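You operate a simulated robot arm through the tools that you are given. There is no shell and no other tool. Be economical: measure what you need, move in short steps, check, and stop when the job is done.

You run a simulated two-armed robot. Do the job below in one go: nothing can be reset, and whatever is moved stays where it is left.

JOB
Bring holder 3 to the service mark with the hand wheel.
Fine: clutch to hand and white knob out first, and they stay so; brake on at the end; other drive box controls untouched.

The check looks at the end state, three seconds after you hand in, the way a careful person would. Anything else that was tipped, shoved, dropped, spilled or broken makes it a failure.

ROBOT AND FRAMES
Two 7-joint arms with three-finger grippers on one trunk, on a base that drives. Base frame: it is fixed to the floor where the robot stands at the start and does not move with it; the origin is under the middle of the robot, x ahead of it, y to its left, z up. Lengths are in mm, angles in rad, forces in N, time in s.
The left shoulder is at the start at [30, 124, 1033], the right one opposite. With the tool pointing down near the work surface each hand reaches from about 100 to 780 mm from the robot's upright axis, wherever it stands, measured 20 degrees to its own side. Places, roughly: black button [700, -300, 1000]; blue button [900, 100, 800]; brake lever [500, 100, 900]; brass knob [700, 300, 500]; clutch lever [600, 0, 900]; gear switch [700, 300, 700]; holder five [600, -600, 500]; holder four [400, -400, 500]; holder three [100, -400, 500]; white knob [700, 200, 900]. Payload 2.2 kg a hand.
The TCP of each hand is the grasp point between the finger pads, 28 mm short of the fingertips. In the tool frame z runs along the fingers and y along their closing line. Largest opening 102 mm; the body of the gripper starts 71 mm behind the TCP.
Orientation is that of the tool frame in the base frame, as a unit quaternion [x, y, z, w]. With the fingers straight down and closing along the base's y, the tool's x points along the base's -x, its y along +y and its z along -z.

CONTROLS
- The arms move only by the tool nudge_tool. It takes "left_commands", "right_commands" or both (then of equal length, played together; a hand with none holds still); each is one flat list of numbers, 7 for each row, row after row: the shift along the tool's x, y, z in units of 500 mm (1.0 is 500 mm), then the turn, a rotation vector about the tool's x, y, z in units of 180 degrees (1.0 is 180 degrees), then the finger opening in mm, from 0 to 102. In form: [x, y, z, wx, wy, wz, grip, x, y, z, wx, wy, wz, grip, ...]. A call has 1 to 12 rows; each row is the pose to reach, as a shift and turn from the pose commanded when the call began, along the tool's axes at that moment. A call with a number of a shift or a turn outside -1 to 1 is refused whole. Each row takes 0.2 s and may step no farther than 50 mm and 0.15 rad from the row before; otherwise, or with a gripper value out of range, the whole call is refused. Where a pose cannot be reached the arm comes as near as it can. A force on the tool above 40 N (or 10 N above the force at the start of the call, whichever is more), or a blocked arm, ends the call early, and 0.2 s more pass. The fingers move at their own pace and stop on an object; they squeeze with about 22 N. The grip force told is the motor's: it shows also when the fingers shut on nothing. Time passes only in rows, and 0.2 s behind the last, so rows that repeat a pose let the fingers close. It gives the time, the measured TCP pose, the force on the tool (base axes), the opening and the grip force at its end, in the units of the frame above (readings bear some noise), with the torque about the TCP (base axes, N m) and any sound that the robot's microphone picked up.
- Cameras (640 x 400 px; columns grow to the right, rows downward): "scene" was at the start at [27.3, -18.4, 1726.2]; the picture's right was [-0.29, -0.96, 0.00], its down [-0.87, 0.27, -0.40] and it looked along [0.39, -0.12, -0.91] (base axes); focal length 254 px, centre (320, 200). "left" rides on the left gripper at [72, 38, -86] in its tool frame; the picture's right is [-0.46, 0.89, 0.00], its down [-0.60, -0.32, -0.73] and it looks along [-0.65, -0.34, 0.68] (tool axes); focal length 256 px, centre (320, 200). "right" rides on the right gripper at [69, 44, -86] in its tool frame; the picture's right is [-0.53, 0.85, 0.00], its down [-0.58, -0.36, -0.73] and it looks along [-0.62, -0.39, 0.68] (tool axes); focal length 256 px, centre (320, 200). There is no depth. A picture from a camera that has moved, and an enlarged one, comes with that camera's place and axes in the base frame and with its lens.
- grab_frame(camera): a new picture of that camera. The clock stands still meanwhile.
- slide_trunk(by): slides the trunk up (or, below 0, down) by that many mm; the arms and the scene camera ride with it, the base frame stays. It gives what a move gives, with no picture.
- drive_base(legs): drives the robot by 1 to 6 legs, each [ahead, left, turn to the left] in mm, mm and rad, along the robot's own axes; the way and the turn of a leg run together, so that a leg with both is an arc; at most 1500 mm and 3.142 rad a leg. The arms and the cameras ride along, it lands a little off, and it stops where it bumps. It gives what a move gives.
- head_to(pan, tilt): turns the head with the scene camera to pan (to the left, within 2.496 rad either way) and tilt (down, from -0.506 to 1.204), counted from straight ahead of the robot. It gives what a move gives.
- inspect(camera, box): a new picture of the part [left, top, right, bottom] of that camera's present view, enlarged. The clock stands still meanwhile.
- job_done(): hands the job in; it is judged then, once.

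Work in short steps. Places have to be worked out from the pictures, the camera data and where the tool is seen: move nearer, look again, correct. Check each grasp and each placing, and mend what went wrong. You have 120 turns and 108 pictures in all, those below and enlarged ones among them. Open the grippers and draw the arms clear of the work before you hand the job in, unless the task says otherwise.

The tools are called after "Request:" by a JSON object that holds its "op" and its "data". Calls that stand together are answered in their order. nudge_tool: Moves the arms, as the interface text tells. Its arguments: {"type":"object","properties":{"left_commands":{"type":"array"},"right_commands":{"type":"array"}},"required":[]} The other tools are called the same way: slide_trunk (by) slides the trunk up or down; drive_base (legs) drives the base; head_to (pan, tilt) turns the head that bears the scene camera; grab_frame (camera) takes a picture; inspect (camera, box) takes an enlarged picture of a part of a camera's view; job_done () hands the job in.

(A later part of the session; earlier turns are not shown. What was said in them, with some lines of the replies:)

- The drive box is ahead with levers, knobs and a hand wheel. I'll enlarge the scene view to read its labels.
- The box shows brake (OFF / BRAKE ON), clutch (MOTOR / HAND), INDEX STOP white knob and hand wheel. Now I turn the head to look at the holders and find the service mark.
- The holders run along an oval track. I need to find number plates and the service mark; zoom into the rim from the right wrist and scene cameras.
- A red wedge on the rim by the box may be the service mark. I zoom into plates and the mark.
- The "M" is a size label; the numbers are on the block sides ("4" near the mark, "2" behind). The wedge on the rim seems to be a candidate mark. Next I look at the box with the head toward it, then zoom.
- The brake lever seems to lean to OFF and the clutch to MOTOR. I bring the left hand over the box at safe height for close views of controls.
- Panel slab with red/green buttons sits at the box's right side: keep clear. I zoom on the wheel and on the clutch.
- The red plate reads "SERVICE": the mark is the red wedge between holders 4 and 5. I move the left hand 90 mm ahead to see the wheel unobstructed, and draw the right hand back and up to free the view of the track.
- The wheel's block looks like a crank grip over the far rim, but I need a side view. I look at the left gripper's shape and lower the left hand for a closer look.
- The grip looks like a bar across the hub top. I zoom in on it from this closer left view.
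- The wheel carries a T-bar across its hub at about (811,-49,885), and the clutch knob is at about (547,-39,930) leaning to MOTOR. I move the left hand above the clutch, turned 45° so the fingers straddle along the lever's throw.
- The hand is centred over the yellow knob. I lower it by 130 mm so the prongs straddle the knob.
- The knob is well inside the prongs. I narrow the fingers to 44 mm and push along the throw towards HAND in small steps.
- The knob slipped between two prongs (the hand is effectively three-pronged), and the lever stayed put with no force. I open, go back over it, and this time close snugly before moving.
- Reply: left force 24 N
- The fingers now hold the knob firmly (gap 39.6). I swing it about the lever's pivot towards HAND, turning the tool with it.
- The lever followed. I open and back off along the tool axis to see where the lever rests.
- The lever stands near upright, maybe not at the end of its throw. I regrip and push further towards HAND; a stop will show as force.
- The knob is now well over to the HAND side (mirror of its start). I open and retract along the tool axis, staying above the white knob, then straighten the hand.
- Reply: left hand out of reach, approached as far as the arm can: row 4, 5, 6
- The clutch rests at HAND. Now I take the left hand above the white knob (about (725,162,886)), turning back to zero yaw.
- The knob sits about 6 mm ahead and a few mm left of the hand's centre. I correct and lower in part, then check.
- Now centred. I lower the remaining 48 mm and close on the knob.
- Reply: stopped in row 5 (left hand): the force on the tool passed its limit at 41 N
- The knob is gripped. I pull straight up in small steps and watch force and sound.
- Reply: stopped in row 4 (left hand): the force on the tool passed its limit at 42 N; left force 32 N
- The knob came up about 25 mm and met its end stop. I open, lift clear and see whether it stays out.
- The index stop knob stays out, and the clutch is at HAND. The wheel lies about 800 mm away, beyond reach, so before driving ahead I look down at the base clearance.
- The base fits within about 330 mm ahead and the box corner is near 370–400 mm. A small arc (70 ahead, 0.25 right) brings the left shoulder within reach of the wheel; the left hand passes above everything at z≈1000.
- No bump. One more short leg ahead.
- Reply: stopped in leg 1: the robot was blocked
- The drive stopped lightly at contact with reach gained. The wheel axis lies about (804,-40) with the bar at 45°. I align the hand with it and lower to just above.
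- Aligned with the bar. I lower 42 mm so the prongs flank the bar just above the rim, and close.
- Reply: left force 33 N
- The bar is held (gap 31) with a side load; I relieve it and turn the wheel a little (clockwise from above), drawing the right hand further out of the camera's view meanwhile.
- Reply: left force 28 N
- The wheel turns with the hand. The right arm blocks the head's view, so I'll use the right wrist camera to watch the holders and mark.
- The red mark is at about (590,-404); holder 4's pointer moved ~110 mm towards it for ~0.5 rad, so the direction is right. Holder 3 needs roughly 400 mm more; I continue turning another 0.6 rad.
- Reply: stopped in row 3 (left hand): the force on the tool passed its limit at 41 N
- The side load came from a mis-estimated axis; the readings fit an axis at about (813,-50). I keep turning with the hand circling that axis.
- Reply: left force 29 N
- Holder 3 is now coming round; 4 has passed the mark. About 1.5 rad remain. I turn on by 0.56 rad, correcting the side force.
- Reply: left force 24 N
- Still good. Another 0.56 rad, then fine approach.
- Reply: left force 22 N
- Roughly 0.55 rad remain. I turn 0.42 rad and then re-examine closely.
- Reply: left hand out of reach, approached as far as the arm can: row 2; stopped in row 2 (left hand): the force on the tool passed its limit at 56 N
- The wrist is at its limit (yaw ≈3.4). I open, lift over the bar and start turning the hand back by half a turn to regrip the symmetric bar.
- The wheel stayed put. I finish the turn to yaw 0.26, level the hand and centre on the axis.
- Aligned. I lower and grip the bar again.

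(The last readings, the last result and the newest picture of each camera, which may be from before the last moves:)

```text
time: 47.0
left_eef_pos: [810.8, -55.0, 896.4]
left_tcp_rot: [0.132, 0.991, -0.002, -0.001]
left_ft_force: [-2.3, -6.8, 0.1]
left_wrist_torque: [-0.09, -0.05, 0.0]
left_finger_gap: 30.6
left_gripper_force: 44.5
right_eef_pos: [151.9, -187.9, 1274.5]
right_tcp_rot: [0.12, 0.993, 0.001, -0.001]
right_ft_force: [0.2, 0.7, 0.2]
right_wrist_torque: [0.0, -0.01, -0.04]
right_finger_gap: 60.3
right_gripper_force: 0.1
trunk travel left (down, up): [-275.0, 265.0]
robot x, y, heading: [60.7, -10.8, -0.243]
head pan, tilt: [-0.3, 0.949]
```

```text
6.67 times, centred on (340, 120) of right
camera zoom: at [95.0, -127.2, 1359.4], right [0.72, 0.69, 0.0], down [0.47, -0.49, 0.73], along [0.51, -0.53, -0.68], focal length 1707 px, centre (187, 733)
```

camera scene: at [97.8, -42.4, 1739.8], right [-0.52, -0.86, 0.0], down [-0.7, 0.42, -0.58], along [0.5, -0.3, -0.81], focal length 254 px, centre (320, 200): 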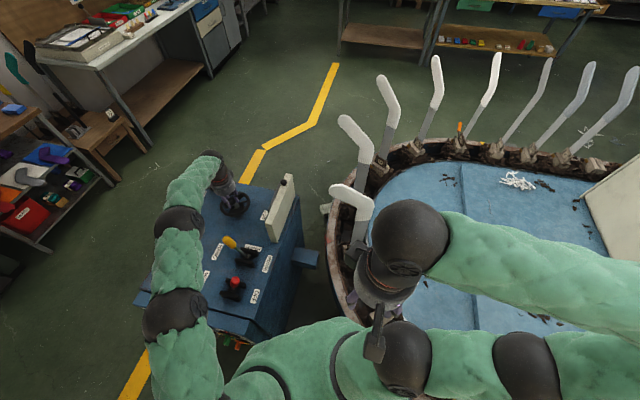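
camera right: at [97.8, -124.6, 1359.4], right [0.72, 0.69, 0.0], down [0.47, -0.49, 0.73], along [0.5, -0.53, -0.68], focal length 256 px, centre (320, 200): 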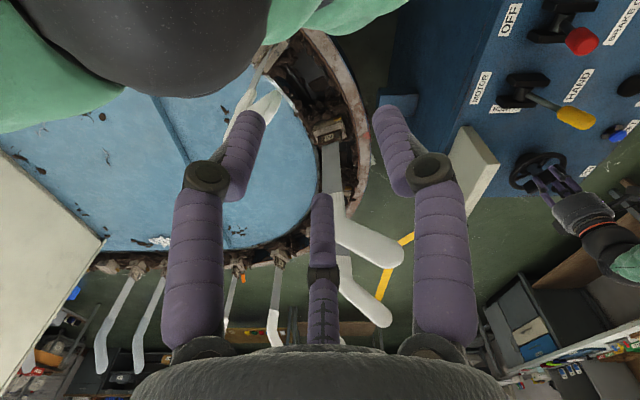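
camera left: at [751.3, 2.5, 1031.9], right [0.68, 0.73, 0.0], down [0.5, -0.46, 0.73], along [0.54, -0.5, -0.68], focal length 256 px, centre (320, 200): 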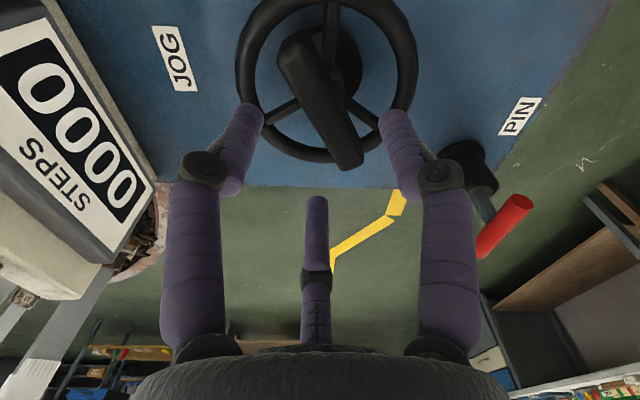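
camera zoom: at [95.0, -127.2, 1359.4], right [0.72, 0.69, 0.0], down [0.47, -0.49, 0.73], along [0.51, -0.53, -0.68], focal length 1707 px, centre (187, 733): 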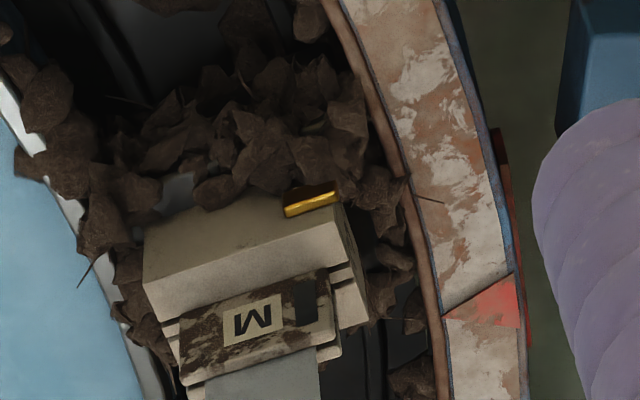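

Grip is clean. I turn 0.3 rad about the axis and check.

Request:
{"op": "nudge_tool", "data": {"left_commands": [0.0014, 0.0003, 0, 0, 0, 0.0414, 10, 0.0027, 0.0008, 0, 0, 0, 0.0828, 10, 0.003, 0.001, 0, 0, 0, 0.096, 10]}}

Request:
{"op": "inspect", "data": {"camera": "right", "box": [310, 105, 370, 165]}}

```text
time: 47.8
left_eef_pos: [809.5, -54.5, 896.6]
left_tcp_rot: [0.28, 0.96, -0.001, -0.001]
left_ft_force: [-10.2, -3.8, 5.4]
left_wrist_torque: [0.22, 0.52, 0.04]
left_finger_gap: 30.7
left_gripper_force: 45.0
right_eef_pos: [151.9, -186.5, 1274.5]
right_tcp_rot: [0.121, 0.993, 0.0, 0.001]
right_ft_force: [0.2, 0.0, -0.6]
right_wrist_torque: [0.0, 0.03, 0.0]
right_finger_gap: 60.1
right_gripper_force: 0.0
trunk travel left (down, up): [-275.0, 265.0]
robot x, y, heading: [60.9, -11.3, -0.239]
head pan, tilt: [-0.3, 0.949]
```

```text
6.67 times, centred on (340, 135) of right
camera zoom: at [93.8, -126.9, 1359.5], right [0.72, 0.69, 0.0], down [0.47, -0.49, 0.73], along [0.51, -0.53, -0.68], focal length 1707 px, centre (187, 633)
```

zoom: 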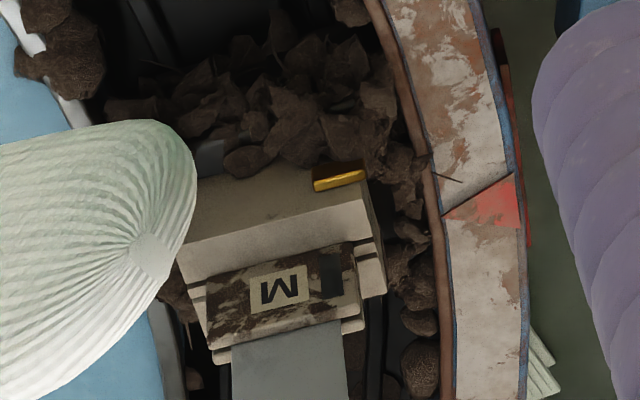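

The pointer tab is close to the red mark, but the slanted view has parallax. I bring the right hand higher over the track near the mark for a steeper view.

Request:
{"op": "nudge_tool", "data": {"right_commands": [-0.09, -0.013, 0, 0, 0, 0, 60, -0.18, -0.027, 0, 0, 0, 0, 60, -0.27, -0.04, 0, 0, 0, 0, 60, -0.36, -0.053, 0, 0, 0, 0, 60, -0.45, -0.067, 0, 0, 0, 0, 60, -0.54, -0.08, 0, 0, 0, 0, 60, -0.63, -0.095, 0, 0, 0, 0, 60]}}

Request:
{"op": "grab_frame", "data": {"camera": "right"}}

```text
time: 49.4
left_eef_pos: [809.2, -54.6, 895.0]
left_tcp_rot: [0.279, 0.96, -0.001, -0.001]
left_ft_force: [-11.0, -2.5, 4.0]
left_wrist_torque: [0.88, 1.79, 0.05]
left_finger_gap: 30.4
left_gripper_force: 45.0
right_eef_pos: [445.6, -308.4, 1272.5]
right_tcp_rot: [0.121, 0.993, 0.0, 0.0]
right_ft_force: [-0.3, 0.1, 0.4]
right_wrist_torque: [-0.01, 0.01, -0.02]
right_finger_gap: 59.9
right_gripper_force: 0.1
trunk travel left (down, up): [-275.0, 265.0]
robot x, y, heading: [58.0, -14.1, -0.239]
head pan, tilt: [-0.3, 0.949]
```

```text
39 pictures are left
camera right: at [387.6, -247.9, 1357.9], right [0.72, 0.69, 0.0], down [0.47, -0.49, 0.73], along [0.51, -0.53, -0.68], focal length 256 px, centre (320, 200)
```

right: 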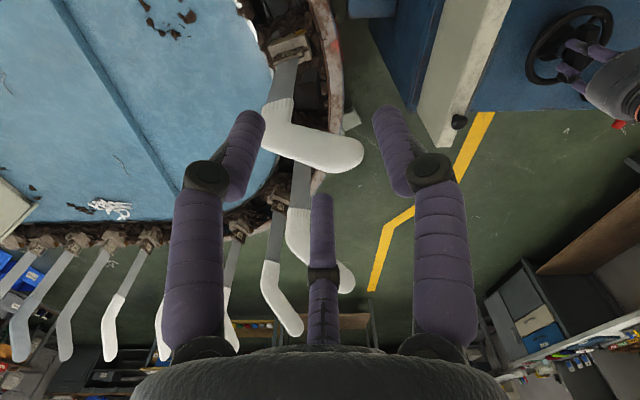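

Request:
{"op": "inspect", "data": {"camera": "right", "box": [270, 10, 350, 90]}}

```text
5.00 times, centred on (310, 50) of right
camera zoom: at [387.6, -247.9, 1357.9], right [0.72, 0.69, 0.0], down [0.47, -0.49, 0.73], along [0.51, -0.53, -0.68], focal length 1280 px, centre (370, 950)
```

zoom: 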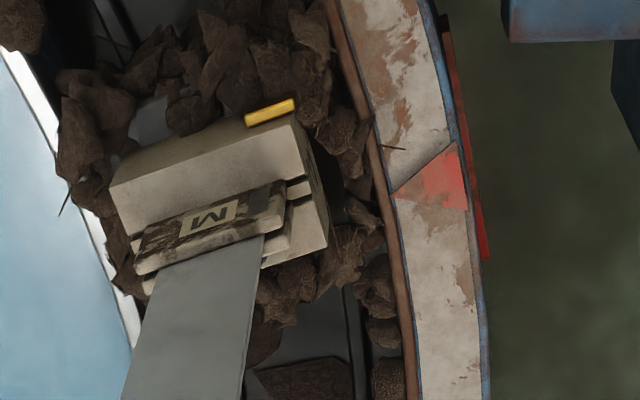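

Triangulating, the tab is at about (482,-419,606) and the mark apex at (566,-414,554). I zoom tighter on the block to understand what the yellow tab is.

Request:
{"op": "inspect", "data": {"camera": "right", "box": [282, 22, 342, 62]}}

Request:
{"op": "inspect", "data": {"camera": "right", "box": [220, 195, 310, 255]}}

```text
10.00 times, centred on (312, 42) of right
camera zoom: at [387.6, -247.9, 1357.9], right [0.72, 0.69, 0.0], down [0.47, -0.49, 0.73], along [0.51, -0.53, -0.68], focal length 2560 px, centre (400, 1780)
```

zoom: 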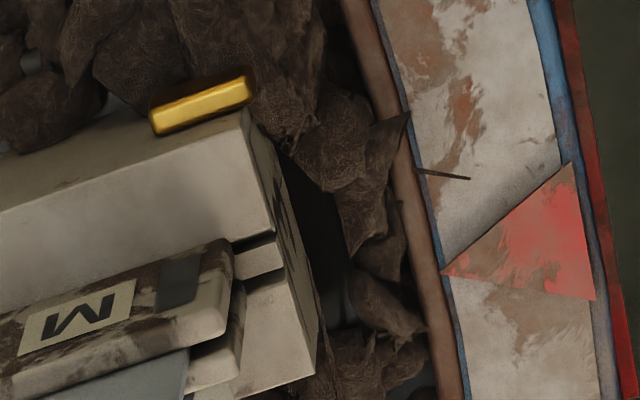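

```text
6.67 times, centred on (265, 225) of right
camera zoom: at [387.6, -247.9, 1357.9], right [0.72, 0.69, 0.0], down [0.47, -0.49, 0.73], along [0.51, -0.53, -0.68], focal length 1707 px, centre (687, 33)
```

zoom: 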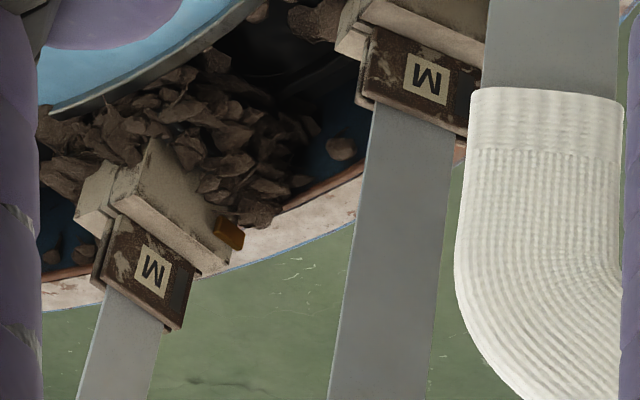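

The tab looks like a pointer but sits near one edge of the block; I want a view from the other side. First I turn 0.25 rad more (still short of the mark).

Request:
{"op": "nudge_tool", "data": {"left_commands": [0.003, -0.0008, 0, 0, 0, 0.0398, 10, 0.0046, -0.0003, 0, 0, 0, 0.0796, 10]}}

Request:
{"op": "inspect", "data": {"camera": "right", "box": [270, 10, 350, 90]}}

```text
time: 50.0
left_eef_pos: [808.4, -53.5, 896.7]
left_tcp_rot: [0.397, 0.918, -0.001, 0.001]
left_ft_force: [-8.7, -3.0, 3.2]
left_wrist_torque: [0.86, 0.91, 0.1]
left_finger_gap: 30.5
left_gripper_force: 44.8
right_eef_pos: [444.8, -308.8, 1273.9]
right_tcp_rot: [0.121, 0.993, 0.0, 0.0]
right_ft_force: [-0.1, -0.5, -0.6]
right_wrist_torque: [0.02, 0.05, -0.03]
right_finger_gap: 59.8
right_gripper_force: 0.1
trunk travel left (down, up): [-275.0, 265.0]
robot x, y, heading: [61.5, -12.6, -0.244]
head pan, tilt: [-0.3, 0.949]
```

```text
5.00 times, centred on (310, 50) of right
camera zoom: at [387.9, -247.5, 1357.7], right [0.72, 0.69, 0.0], down [0.47, -0.49, 0.73], along [0.51, -0.53, -0.68], focal length 1280 px, centre (370, 950)
```

zoom: 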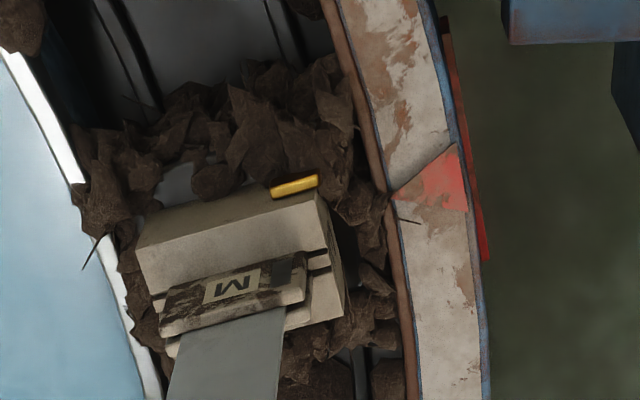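

The block now straddles the mark line, with the tab ~33 mm behind it. I release the bar and raise the left hand to look at the block from the other side.

Request:
{"op": "nudge_tool", "data": {"left_commands": [0, 0, 0, 0, 0, 0, 64, 0, 0, 0, 0, 0, 0, 64, 0, 0, -0.08, 0, 0, 0, 64, 0, 0, -0.16, 0, 0, 0.04, 64, 0, 0, -0.24, 0, 0, 0.08, 64, 0, 0, -0.32, 0, 0, 0.12, 64, 0, 0, -0.4, 0, 0, 0.16, 64, 0, 0, -0.42, 0, 0, 0.186, 64]}}

Request:
{"op": "grab_frame", "data": {"camera": "left"}}

```text
time: 51.8
left_eef_pos: [808.5, -51.8, 1104.6]
left_tcp_rot: [0.644, 0.765, -0.001, 0.0]
left_ft_force: [-1.0, 0.8, 0.8]
left_wrist_torque: [0.01, 0.01, 0.0]
left_finger_gap: 63.9
left_gripper_force: 0.1
right_eef_pos: [447.1, -308.2, 1272.3]
right_tcp_rot: [0.122, 0.993, 0.0, -0.001]
right_ft_force: [-0.1, 0.8, 0.2]
right_wrist_torque: [0.01, -0.01, 0.01]
right_finger_gap: 60.1
right_gripper_force: 0.0
trunk travel left (down, up): [-275.0, 265.0]
robot x, y, heading: [59.2, -10.4, -0.241]
head pan, tilt: [-0.3, 0.949]
```

```text
34 pictures are left
camera left: at [833.7, 27.7, 1191.7], right [0.95, -0.31, 0.0], down [-0.21, -0.65, 0.73], along [-0.23, -0.7, -0.68], focal length 256 px, centre (320, 200)
```

left: 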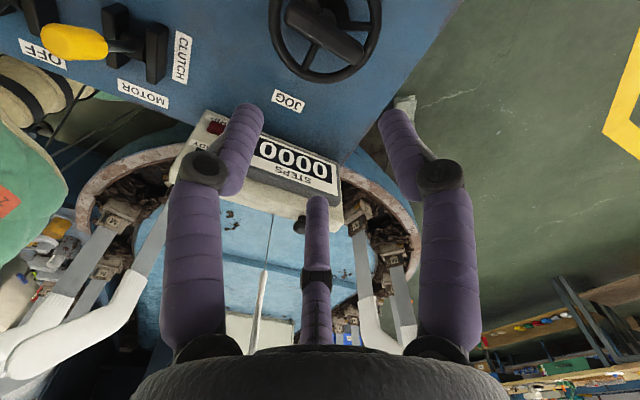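

Holder 3 is behind the panel, but holders 4 and 2 show the same build; I zoom in on them.

Request:
{"op": "inspect", "data": {"camera": "left", "box": [335, 185, 425, 245]}}

Request:
{"op": "inspect", "data": {"camera": "left", "box": [75, 180, 165, 240]}}

```text
6.67 times, centred on (380, 215) of left
camera zoom: at [833.7, 27.7, 1191.7], right [0.95, -0.31, 0.0], down [-0.21, -0.65, 0.73], along [-0.23, -0.7, -0.68], focal length 1707 px, centre (-80, 100)
```

zoom: 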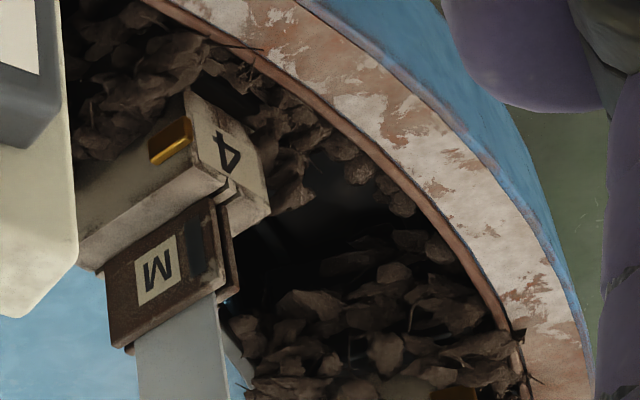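

```text
6.67 times, centred on (120, 210) of left
camera zoom: at [833.7, 27.7, 1191.7], right [0.95, -0.31, 0.0], down [-0.21, -0.65, 0.73], along [-0.23, -0.7, -0.68], focal length 1707 px, centre (1653, 133)
```

zoom: 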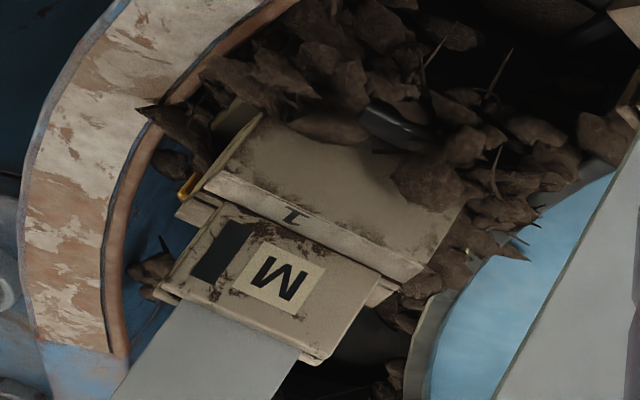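

Working from these views: the tab is on the trailing face, while the block's numbered face and arm are centred on the mark (block centre ≈ +3 mm; total wheel turn ≈ π, which is exactly 1.5 pitches). Holder 3 is at the mark, so now the brake: I bring the left hand above the brake lever.

Request:
{"op": "nudge_tool", "data": {"left_commands": [0.041, -0.081, 0, 0, 0, -0.0245, 70, 0.0825, -0.163, 0, 0, 0, -0.049, 70, 0.124, -0.244, 0, 0, 0, -0.0735, 70, 0.165, -0.325, 0, 0, 0, -0.098, 70, 0.206, -0.407, 0, 0, 0, -0.1225, 70, 0.2475, -0.488, 0, 0, 0, -0.147, 70, 0.289, -0.57, 0, 0, 0, -0.1715, 70, 0.33, -0.651, 0, 0, 0, -0.196, 70]}}

Request:
{"op": "grab_frame", "data": {"camera": "left"}}

Request:
{"op": "inspect", "data": {"camera": "right", "box": [270, 10, 350, 90]}}

```text
time: 53.6
left_eef_pos: [458.4, 53.9, 1104.8]
left_tcp_rot: [0.381, 0.924, -0.001, 0.0]
left_ft_force: [-0.2, -0.2, 0.1]
left_wrist_torque: [-0.01, -0.01, 0.01]
left_finger_gap: 69.9
left_gripper_force: 0.1
right_eef_pos: [445.2, -306.7, 1274.2]
right_tcp_rot: [0.12, 0.993, 0.001, 0.0]
right_ft_force: [-0.3, -0.3, 0.0]
right_wrist_torque: [-0.02, 0.0, -0.02]
right_finger_gap: 60.1
right_gripper_force: 0.0
trunk travel left (down, up): [-275.0, 265.0]
robot x, y, heading: [59.4, -17.2, -0.239]
head pan, tilt: [-0.3, 0.949]
```

```text
31 pictures are left
camera left: at [432.6, 133.3, 1191.9], right [0.95, 0.3, 0.0], down [0.2, -0.65, 0.73], along [0.22, -0.7, -0.68], focal length 256 px, centre (320, 200)
```

left: 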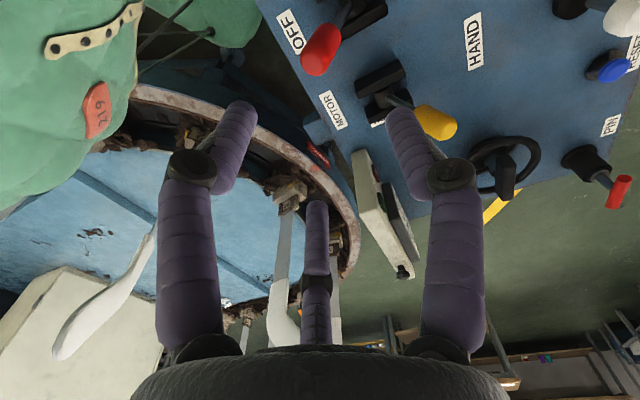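

```text
5.00 times, centred on (310, 50) of right
camera zoom: at [386.8, -246.5, 1358.3], right [0.72, 0.69, 0.0], down [0.47, -0.49, 0.73], along [0.51, -0.53, -0.68], focal length 1280 px, centre (370, 950)
```

zoom: 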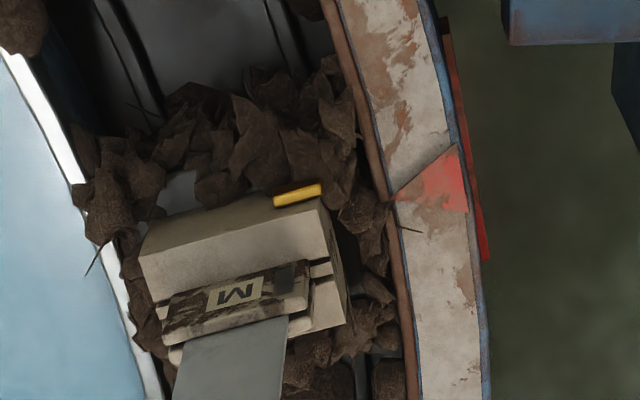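

The knob is right below the hand. I tilt the hand to match the lever's lean and approach along the lever axis; I'll also recheck holder 3 for drift.

Request:
{"op": "nudge_tool", "data": {"left_commands": [0, -0.025, 0.05, -0.0393, 0, 0, 70, 0, -0.05, 0.1, -0.0786, 0, 0, 70, 0, -0.076, 0.15, -0.118, 0, 0, 70]}}

Request:
{"op": "grab_frame", "data": {"camera": "left"}}

Request:
{"op": "inspect", "data": {"camera": "right", "box": [270, 10, 350, 90]}}

```text
time: 54.4
left_eef_pos: [432.6, 26.5, 1029.2]
left_tcp_rot: [0.375, 0.909, 0.169, 0.071]
left_ft_force: [0.0, 0.4, -0.5]
left_wrist_torque: [-0.02, -0.01, 0.02]
left_finger_gap: 70.1
left_gripper_force: 0.1
right_eef_pos: [445.7, -308.1, 1272.6]
right_tcp_rot: [0.121, 0.993, 0.0, 0.0]
right_ft_force: [-1.2, 0.3, 0.0]
right_wrist_torque: [-0.03, 0.01, 0.01]
right_finger_gap: 60.0
right_gripper_force: 0.0
trunk travel left (down, up): [-275.0, 265.0]
robot x, y, heading: [63.4, -17.7, -0.239]
head pan, tilt: [-0.3, 0.949]
```

```text
29 pictures are left
camera left: at [383.7, 81.9, 1124.7], right [0.91, 0.26, 0.32], down [0.03, -0.82, 0.57], along [0.41, -0.51, -0.76], focal length 256 px, centre (320, 200)
```

left: 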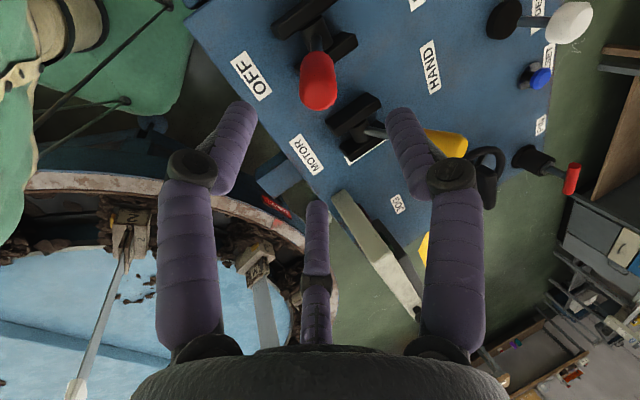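

```text
5.00 times, centred on (310, 50) of right
camera zoom: at [388.4, -247.9, 1357.5], right [0.72, 0.69, 0.0], down [0.47, -0.49, 0.73], along [0.51, -0.53, -0.68], focal length 1280 px, centre (370, 950)
```

zoom: 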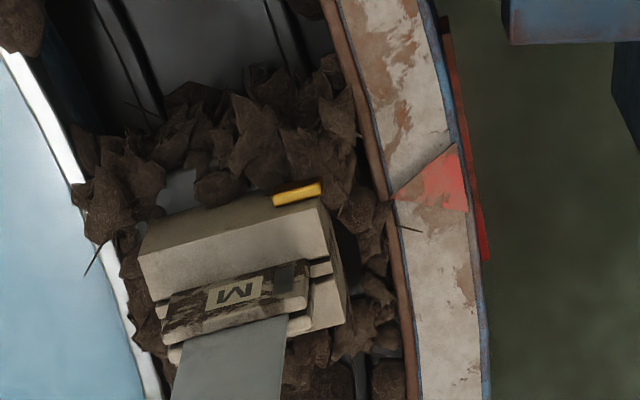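

No drift. The brake knob is right on the tool's line; I advance 108 mm and grip it.

Request:
{"op": "nudge_tool", "data": {"left_commands": [0, 0, 0.08, 0, 0, 0, 70, 0, 0, 0.16, 0, 0, 0, 70, 0, 0, 0.216, 0, 0, 0, 70, 0, 0, 0.216, 0, 0, 0, 30, 0, 0, 0.216, 0, 0, 0, 30, 0, 0, 0.216, 0, 0, 0, 30]}}

Request:
{"op": "inspect", "data": {"camera": "left", "box": [160, 0, 480, 240]}}

```text
time: 55.8
left_eef_pos: [459.5, 54.9, 930.0]
left_tcp_rot: [0.376, 0.908, 0.169, 0.071]
left_ft_force: [-0.1, -0.3, 0.4]
left_wrist_torque: [-0.03, 0.04, -0.01]
left_finger_gap: 30.0
left_gripper_force: 0.0
right_eef_pos: [444.9, -308.1, 1272.8]
right_tcp_rot: [0.121, 0.993, 0.001, 0.0]
right_ft_force: [-0.4, -0.3, -0.9]
right_wrist_torque: [0.0, -0.02, 0.02]
right_finger_gap: 59.7
right_gripper_force: 0.1
trunk travel left (down, up): [-275.0, 265.0]
robot x, y, heading: [61.5, -10.5, -0.237]
head pan, tilt: [-0.3, 0.949]
```

```text
1.67 times, centred on (320, 120) of left
camera zoom: at [409.7, 110.9, 1023.3], right [0.91, 0.26, 0.32], down [0.03, -0.82, 0.57], along [0.41, -0.51, -0.76], focal length 427 px, centre (320, 333)
```

zoom: 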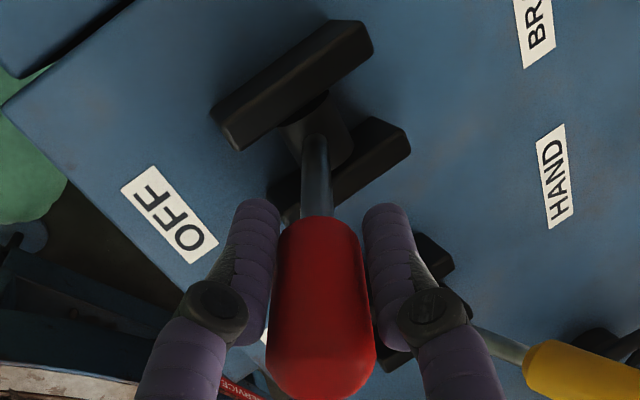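

Well aligned; the fingers just reach it. I close firmly and swing the lever a first part towards BRAKE ON.

Request:
{"op": "nudge_tool", "data": {"left_commands": [0, 0, 0, 0, 0, 0, 10, 0, 0, 0, 0, 0, 0, 10, 0, 0, 0, 0, 0, 0, 10]}}

```text
time: 56.6
left_eef_pos: [457.9, 57.2, 928.8]
left_tcp_rot: [0.375, 0.909, 0.17, 0.069]
left_ft_force: [-4.9, 9.4, 1.5]
left_wrist_torque: [0.63, 0.19, 0.19]
left_finger_gap: 26.3
left_gripper_force: 44.8
right_eef_pos: [445.0, -305.8, 1272.8]
right_tcp_rot: [0.121, 0.993, 0.0, -0.001]
right_ft_force: [-0.3, -0.4, -0.4]
right_wrist_torque: [0.02, -0.02, 0.0]
right_finger_gap: 60.0
right_gripper_force: 0.1
trunk travel left (down, up): [-275.0, 265.0]
robot x, y, heading: [60.2, -9.9, -0.243]
head pan, tilt: [-0.3, 0.949]
```

Firmly held. I swing the lever about its pivot through 0.76 rad to the BRAKE ON side; a stop will end it by force.

Request:
{"op": "nudge_tool", "data": {"left_commands": [0, 0.028, 0.002, 0.0446, 0, 0, 10, 0, 0.0552, 0.0078, 0.0891, 0, 0, 10, 0, 0.0816, 0.0174, 0.1337, 0, 0, 10, 0, 0.1062, 0.0306, 0.178, 0, 0, 10, 0, 0.1288, 0.047, 0.2228, 0, 0, 10, 0, 0.1378, 0.055, 0.2419, 0, 0, 10]}}

Request:
{"op": "inspect", "data": {"camera": "left", "box": [160, 0, 480, 240]}}

```text
time: 58.0
left_eef_pos: [513.3, 112.9, 930.6]
left_tcp_rot: [0.376, 0.906, -0.181, -0.072]
left_ft_force: [-11.2, 34.2, 1.7]
left_wrist_torque: [1.49, -0.66, -0.08]
left_finger_gap: 26.5
left_gripper_force: 44.9
right_eef_pos: [444.5, -302.3, 1274.0]
right_tcp_rot: [0.122, 0.993, -0.001, 0.001]
right_ft_force: [0.7, -0.7, -0.5]
right_wrist_torque: [-0.02, 0.0, 0.0]
right_finger_gap: 60.3
right_gripper_force: 0.1
trunk travel left (down, up): [-275.0, 265.0]
robot x, y, heading: [63.1, -13.8, -0.241]
head pan, tilt: [-0.3, 0.949]
```

```text
1.67 times, centred on (320, 120) of left
camera zoom: at [508.9, 213.0, 994.7], right [0.91, 0.25, -0.33], down [0.41, -0.43, 0.8], along [0.05, -0.87, -0.5], focal length 427 px, centre (320, 333)
```

zoom: 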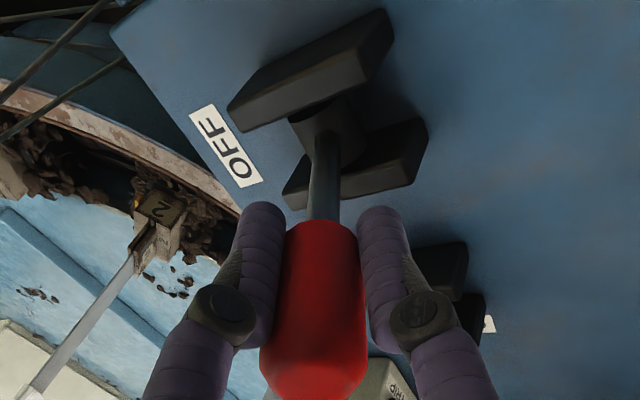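

The lever swung fully over. I release, retract along the tool axis and look.

Request:
{"op": "nudge_tool", "data": {"left_commands": [0, 0, 0, 0, 0, 0, 75, 0, 0, 0, 0, 0, 0, 75, 0, 0, -0.08, 0, 0, 0, 75, 0, 0, -0.16, 0, 0, 0, 75, 0, 0, -0.24, 0, 0, 0, 75, 0, 0, -0.3, 0, 0, 0, 75]}}

Request:
{"op": "grab_frame", "data": {"camera": "left"}}

Request:
{"op": "inspect", "data": {"camera": "right", "box": [270, 10, 350, 90]}}

```text
time: 59.4
left_eef_pos: [552.0, 148.6, 1065.5]
left_tcp_rot: [0.375, 0.906, -0.18, -0.074]
left_ft_force: [0.0, 0.1, 0.7]
left_wrist_torque: [0.01, 0.0, 0.01]
left_finger_gap: 75.1
left_gripper_force: 0.0
right_eef_pos: [445.7, -306.5, 1273.2]
right_tcp_rot: [0.121, 0.993, 0.001, -0.001]
right_ft_force: [-0.6, 0.9, -0.5]
right_wrist_torque: [-0.02, 0.0, 0.03]
right_finger_gap: 59.9
right_gripper_force: 0.0
trunk travel left (down, up): [-275.0, 265.0]
robot x, y, heading: [61.5, -15.4, -0.243]
head pan, tilt: [-0.3, 0.949]
```

```text
25 pictures are left
camera left: at [547.8, 249.3, 1132.1], right [0.91, 0.25, -0.34], down [0.42, -0.44, 0.8], along [0.05, -0.86, -0.5], focal length 256 px, centre (320, 200)
```

left: 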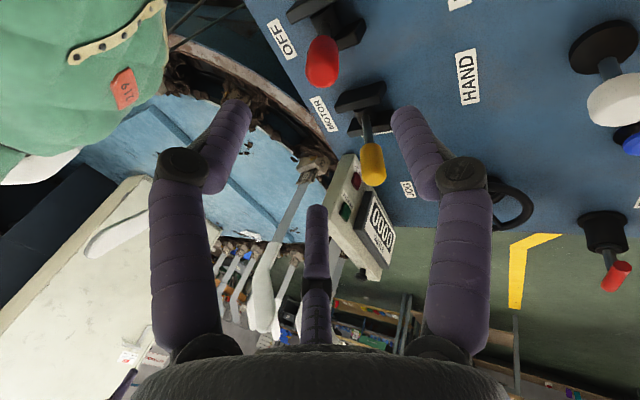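

```text
5.00 times, centred on (310, 50) of right
camera zoom: at [388.7, -246.9, 1357.6], right [0.72, 0.69, 0.0], down [0.47, -0.49, 0.73], along [0.51, -0.53, -0.68], focal length 1280 px, centre (370, 950)
```

zoom: 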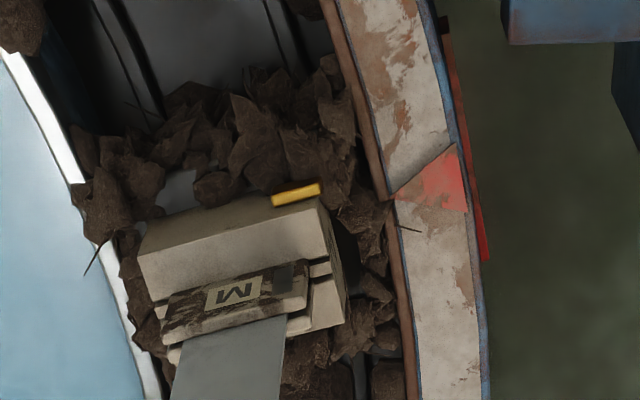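

The brake lever is over to the ON side. To make sure it's at its stop I regrip and press it a little further.

Request:
{"op": "nudge_tool", "data": {"left_commands": [0, 0, 0.08, 0, 0, 0, 75, 0, 0, 0.16, 0, 0, 0, 75, 0, 0, 0.24, 0, 0, 0, 75, 0, 0, 0.3, 0, 0, 0, 75, 0, 0, 0.3, 0, 0, 0, 10, 0, 0, 0.3, 0, 0, 0, 10, 0, 0, 0.3, 0, 0, 0, 10]}}

Request:
{"op": "nudge_tool", "data": {"left_commands": [0, 0.014, 0.001, 0.02, 0, 0, 10, 0, 0.028, 0.003, 0.04, 0, 0, 10, 0, 0.042, 0.006, 0.06, 0, 0, 10]}}

```text
time: 61.0
left_eef_pos: [514.4, 107.7, 927.6]
left_tcp_rot: [0.374, 0.907, -0.18, -0.074]
left_ft_force: [-0.8, 3.1, -4.8]
left_wrist_torque: [0.19, -1.72, 0.45]
left_finger_gap: 29.7
left_gripper_force: 45.0
right_eef_pos: [446.8, -306.3, 1272.7]
right_tcp_rot: [0.122, 0.993, 0.0, 0.0]
right_ft_force: [0.0, 0.7, -0.7]
right_wrist_torque: [0.0, 0.02, 0.03]
right_finger_gap: 59.9
right_gripper_force: 0.1
trunk travel left (down, up): [-275.0, 265.0]
robot x, y, heading: [61.9, -13.0, -0.24]
head pan, tilt: [-0.3, 0.949]
```

```text
time: 61.8
left_eef_pos: [523.8, 123.0, 915.8]
left_tcp_rot: [0.367, 0.885, -0.266, -0.11]
left_ft_force: [-20.0, 10.8, -4.7]
left_wrist_torque: [0.01, 0.23, -0.32]
left_finger_gap: 32.2
left_gripper_force: 16.5
right_eef_pos: [443.8, -304.8, 1274.3]
right_tcp_rot: [0.121, 0.993, -0.001, 0.0]
right_ft_force: [-0.4, -0.7, -0.3]
right_wrist_torque: [-0.01, 0.01, 0.01]
right_finger_gap: 59.7
right_gripper_force: 0.1
trunk travel left (down, up): [-275.0, 265.0]
robot x, y, heading: [59.3, -13.3, -0.246]
head pan, tilt: [-0.3, 0.949]
```

It gave a little more. I release, retract and inspect from the head camera as well.

Request:
{"op": "nudge_tool", "data": {"left_commands": [0, 0, 0, 0, 0, 0, 75, 0, 0, 0, 0, 0, 0, 75, 0, 0, -0.08, 0, 0, 0, 75, 0, 0, -0.16, 0, 0, 0, 75, 0, 0, -0.24, 0, 0, 0, 75, 0, 0, -0.32, 0, 0, 0, 75]}}

Request:
{"op": "head_to", "data": {"pan": 0.3, "tilt": 1.05}}

Request:
{"op": "grab_frame", "data": {"camera": "scene"}}

Request:
{"op": "grab_frame", "data": {"camera": "left"}}

```text
time: 63.2
left_eef_pos: [589.3, 183.8, 1051.0]
left_tcp_rot: [0.366, 0.886, -0.264, -0.11]
left_ft_force: [0.6, 0.1, 0.1]
left_wrist_torque: [0.01, -0.02, -0.02]
left_finger_gap: 74.8
left_gripper_force: 0.1
right_eef_pos: [446.2, -308.8, 1272.6]
right_tcp_rot: [0.122, 0.993, 0.0, 0.0]
right_ft_force: [-0.5, 0.7, -0.4]
right_wrist_torque: [0.04, -0.04, 0.0]
right_finger_gap: 60.0
right_gripper_force: 0.0
trunk travel left (down, up): [-275.0, 265.0]
robot x, y, heading: [58.8, -13.9, -0.243]
head pan, tilt: [-0.3, 0.949]
```

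```text
time: 64.2
left_eef_pos: [590.4, 183.8, 1052.3]
left_tcp_rot: [0.366, 0.885, -0.265, -0.109]
left_ft_force: [0.2, 0.6, -0.7]
left_wrist_torque: [-0.02, 0.02, -0.01]
left_finger_gap: 75.0
left_gripper_force: 0.0
right_eef_pos: [444.8, -307.6, 1273.2]
right_tcp_rot: [0.121, 0.993, 0.0, -0.001]
right_ft_force: [-0.2, 0.9, 0.3]
right_wrist_torque: [-0.01, 0.0, -0.01]
right_finger_gap: 60.0
right_gripper_force: 0.0
trunk travel left (down, up): [-275.0, 265.0]
robot x, y, heading: [60.9, -10.2, -0.241]
head pan, tilt: [0.3, 1.051]
```

```text
23 pictures are left
camera scene: at [98.9, -3.5, 1732.7], right [0.06, -1.0, 0.0], down [-0.87, -0.05, -0.5], along [0.5, 0.03, -0.87], focal length 254 px, centre (320, 200)
```

scene: 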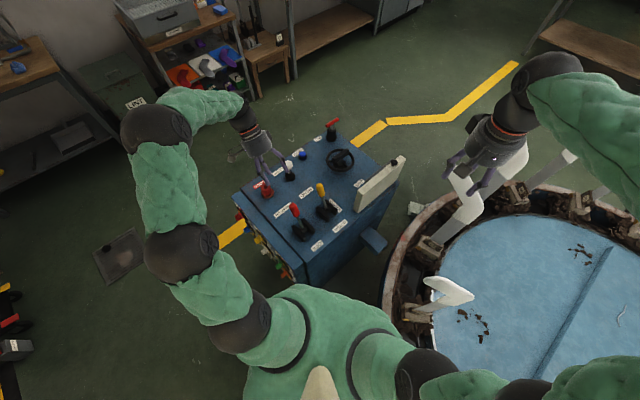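

```text
22 pictures are left
camera left: at [593.3, 292.4, 1102.6], right [0.85, 0.2, -0.49], down [0.52, -0.33, 0.79], along [-0.01, -0.92, -0.38], focal length 256 px, centre (320, 200)
```

left: 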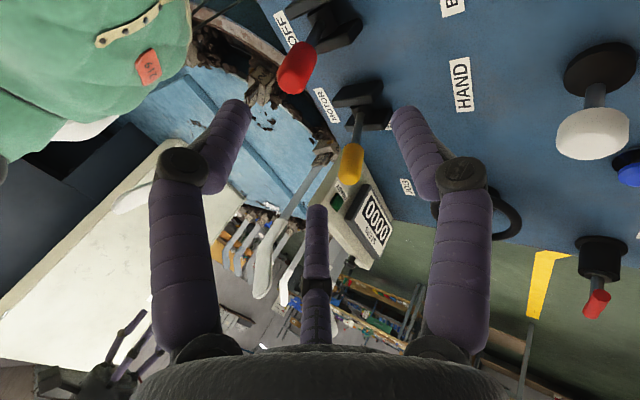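

Request:
{"op": "inspect", "data": {"camera": "scene", "box": [260, 140, 380, 250]}}

```text
3.64 times, centred on (320, 195) of scene
camera zoom: at [98.9, -3.5, 1732.7], right [0.06, -1.0, 0.0], down [-0.87, -0.05, -0.5], along [0.5, 0.03, -0.87], focal length 924 px, centre (320, 218)
```

zoom: 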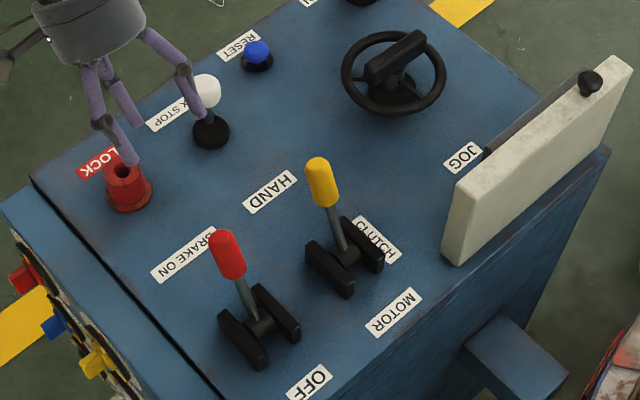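

Brake is ON, clutch at HAND, white knob out. I straighten and withdraw the left hand upward to the left, then check holder 3 again.

Request:
{"op": "nudge_tool", "data": {"left_commands": [0, -0.06, -0.06, -0.045, 0, 0, 80, 0, -0.1, -0.12, -0.09, 0, 0, 80, 0, -0.1, -0.16, -0.135, 0, 0, 80, 0, -0.1, -0.16, -0.18, 0, 0, 80]}}

Request:
{"op": "inspect", "data": {"camera": "right", "box": [270, 10, 350, 90]}}

Request:
{"op": "inspect", "data": {"camera": "scene", "box": [380, 190, 480, 320]}}

```text
time: 65.2
left_eef_pos: [588.4, 182.3, 1147.8]
left_tcp_rot: [0.382, 0.924, -0.006, -0.001]
left_ft_force: [-1.3, 0.3, 0.0]
left_wrist_torque: [0.05, -0.04, -0.01]
left_finger_gap: 80.4
left_gripper_force: 0.0
right_eef_pos: [444.9, -306.6, 1272.5]
right_tcp_rot: [0.121, 0.993, 0.001, 0.0]
right_ft_force: [0.2, -0.6, 0.5]
right_wrist_torque: [0.0, 0.0, -0.01]
right_finger_gap: 59.8
right_gripper_force: 0.1
trunk travel left (down, up): [-275.0, 265.0]
robot x, y, heading: [59.5, -13.0, -0.241]
head pan, tilt: [0.3, 1.051]
```

```text
5.00 times, centred on (310, 50) of right
camera zoom: at [387.9, -247.4, 1357.7], right [0.72, 0.69, 0.0], down [0.47, -0.49, 0.73], along [0.51, -0.53, -0.68], focal length 1280 px, centre (370, 950)
```

zoom: 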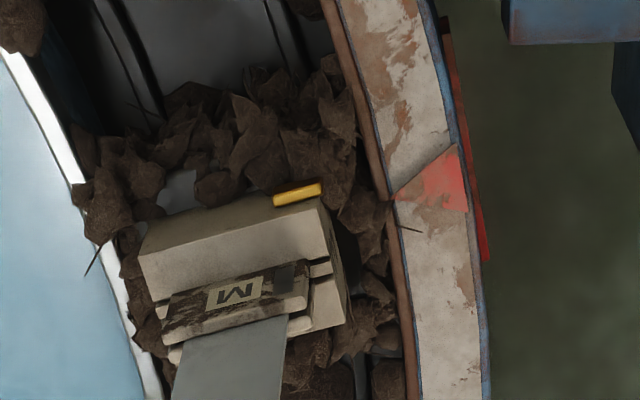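

```text
3.08 times, centred on (430, 255) of scene
camera zoom: at [97.9, -3.9, 1732.7], right [0.06, -1.0, 0.0], down [-0.87, -0.05, -0.5], along [0.5, 0.03, -0.87], focal length 782 px, centre (-18, 31)
```

zoom: 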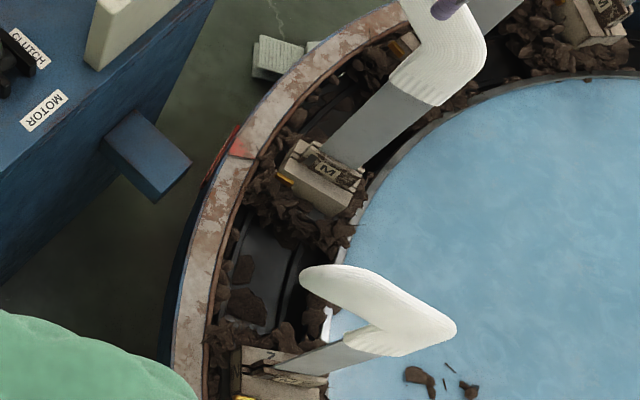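

Both views agree on positions. One closer head-camera look at holder 3 against the mark to confirm the block is centred.

Request:
{"op": "inspect", "data": {"camera": "scene", "box": [396, 215, 448, 260]}}

```text
8.89 times, centred on (422, 238) of scene
camera zoom: at [97.9, -3.9, 1732.7], right [0.06, -1.0, 0.0], down [-0.87, -0.05, -0.5], along [0.5, 0.03, -0.87], focal length 2258 px, centre (-587, -133)
```

zoom: 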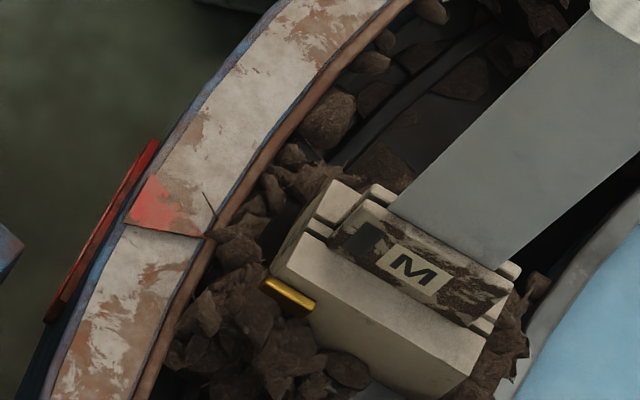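

Holder 3's block and arm are centred on the red mark within about 5 mm, and the brake is on. I back the robot off to where it stood; the hands ride high and clear.

Request:
{"op": "drive_base", "data": {"legs": [[-65, 0, 0], [0, 0, 0.24]]}}

Request:
{"op": "grab_frame", "data": {"camera": "scene"}}

```text
time: 67.0
left_eef_pos: [464.1, 321.4, 1147.4]
left_tcp_rot: [0.266, 0.964, -0.008, -0.001]
left_ft_force: [0.1, 0.1, -0.5]
left_wrist_torque: [0.0, -0.01, -0.02]
left_finger_gap: 80.0
left_gripper_force: 0.0
right_eef_pos: [441.5, -190.9, 1272.2]
right_tcp_rot: [-0.001, 1.0, 0.0, 0.0]
right_ft_force: [0.1, 0.3, -0.1]
right_wrist_torque: [-0.01, -0.01, 0.02]
right_finger_gap: 59.9
right_gripper_force: 0.1
trunk travel left (down, up): [-275.0, 265.0]
robot x, y, heading: [-6.0, 0.2, -0.001]
head pan, tilt: [0.3, 1.051]
```

```text
17 pictures are left
camera scene: at [31.6, 21.4, 1732.7], right [0.3, -0.96, 0.0], down [-0.83, -0.26, -0.5], along [0.47, 0.15, -0.87], focal length 254 px, centre (320, 200)
```

scene: 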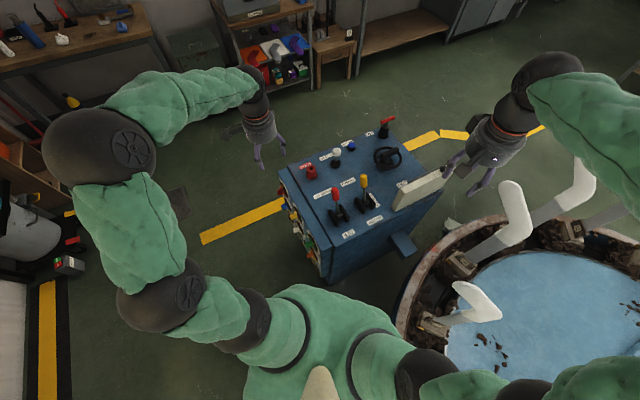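

Both levers lean to HAND and BRAKE ON, the white knob is out, and both hands are open and clear of the work. I hand in the job.

Request:
{"op": "job_done", "data": {}}

```text
The job is handed in.
```

I turned holder 3 to the service mark with the hand wheel and handed the job in. The clutch is at HAND, the white knob is out and the brake is on.

- **Alignment:** I lined up the middle of holder 3's numbered block with the red mark, to within about 5 mm by camera. Each holder also has a yellow tab on its trailing face, and holder 3's tab sits about 29 mm short of the mark. If the tab is the true pointer, the holder is that far short.
- **Contact:** While driving closer to reach the wheel, the robot bumped the drive box once and stopped. I saw no sign that the box moved, but I did not measure it.
- **Other controls:** I touched no other drive box controls. Both grippers are open and clear of the work.
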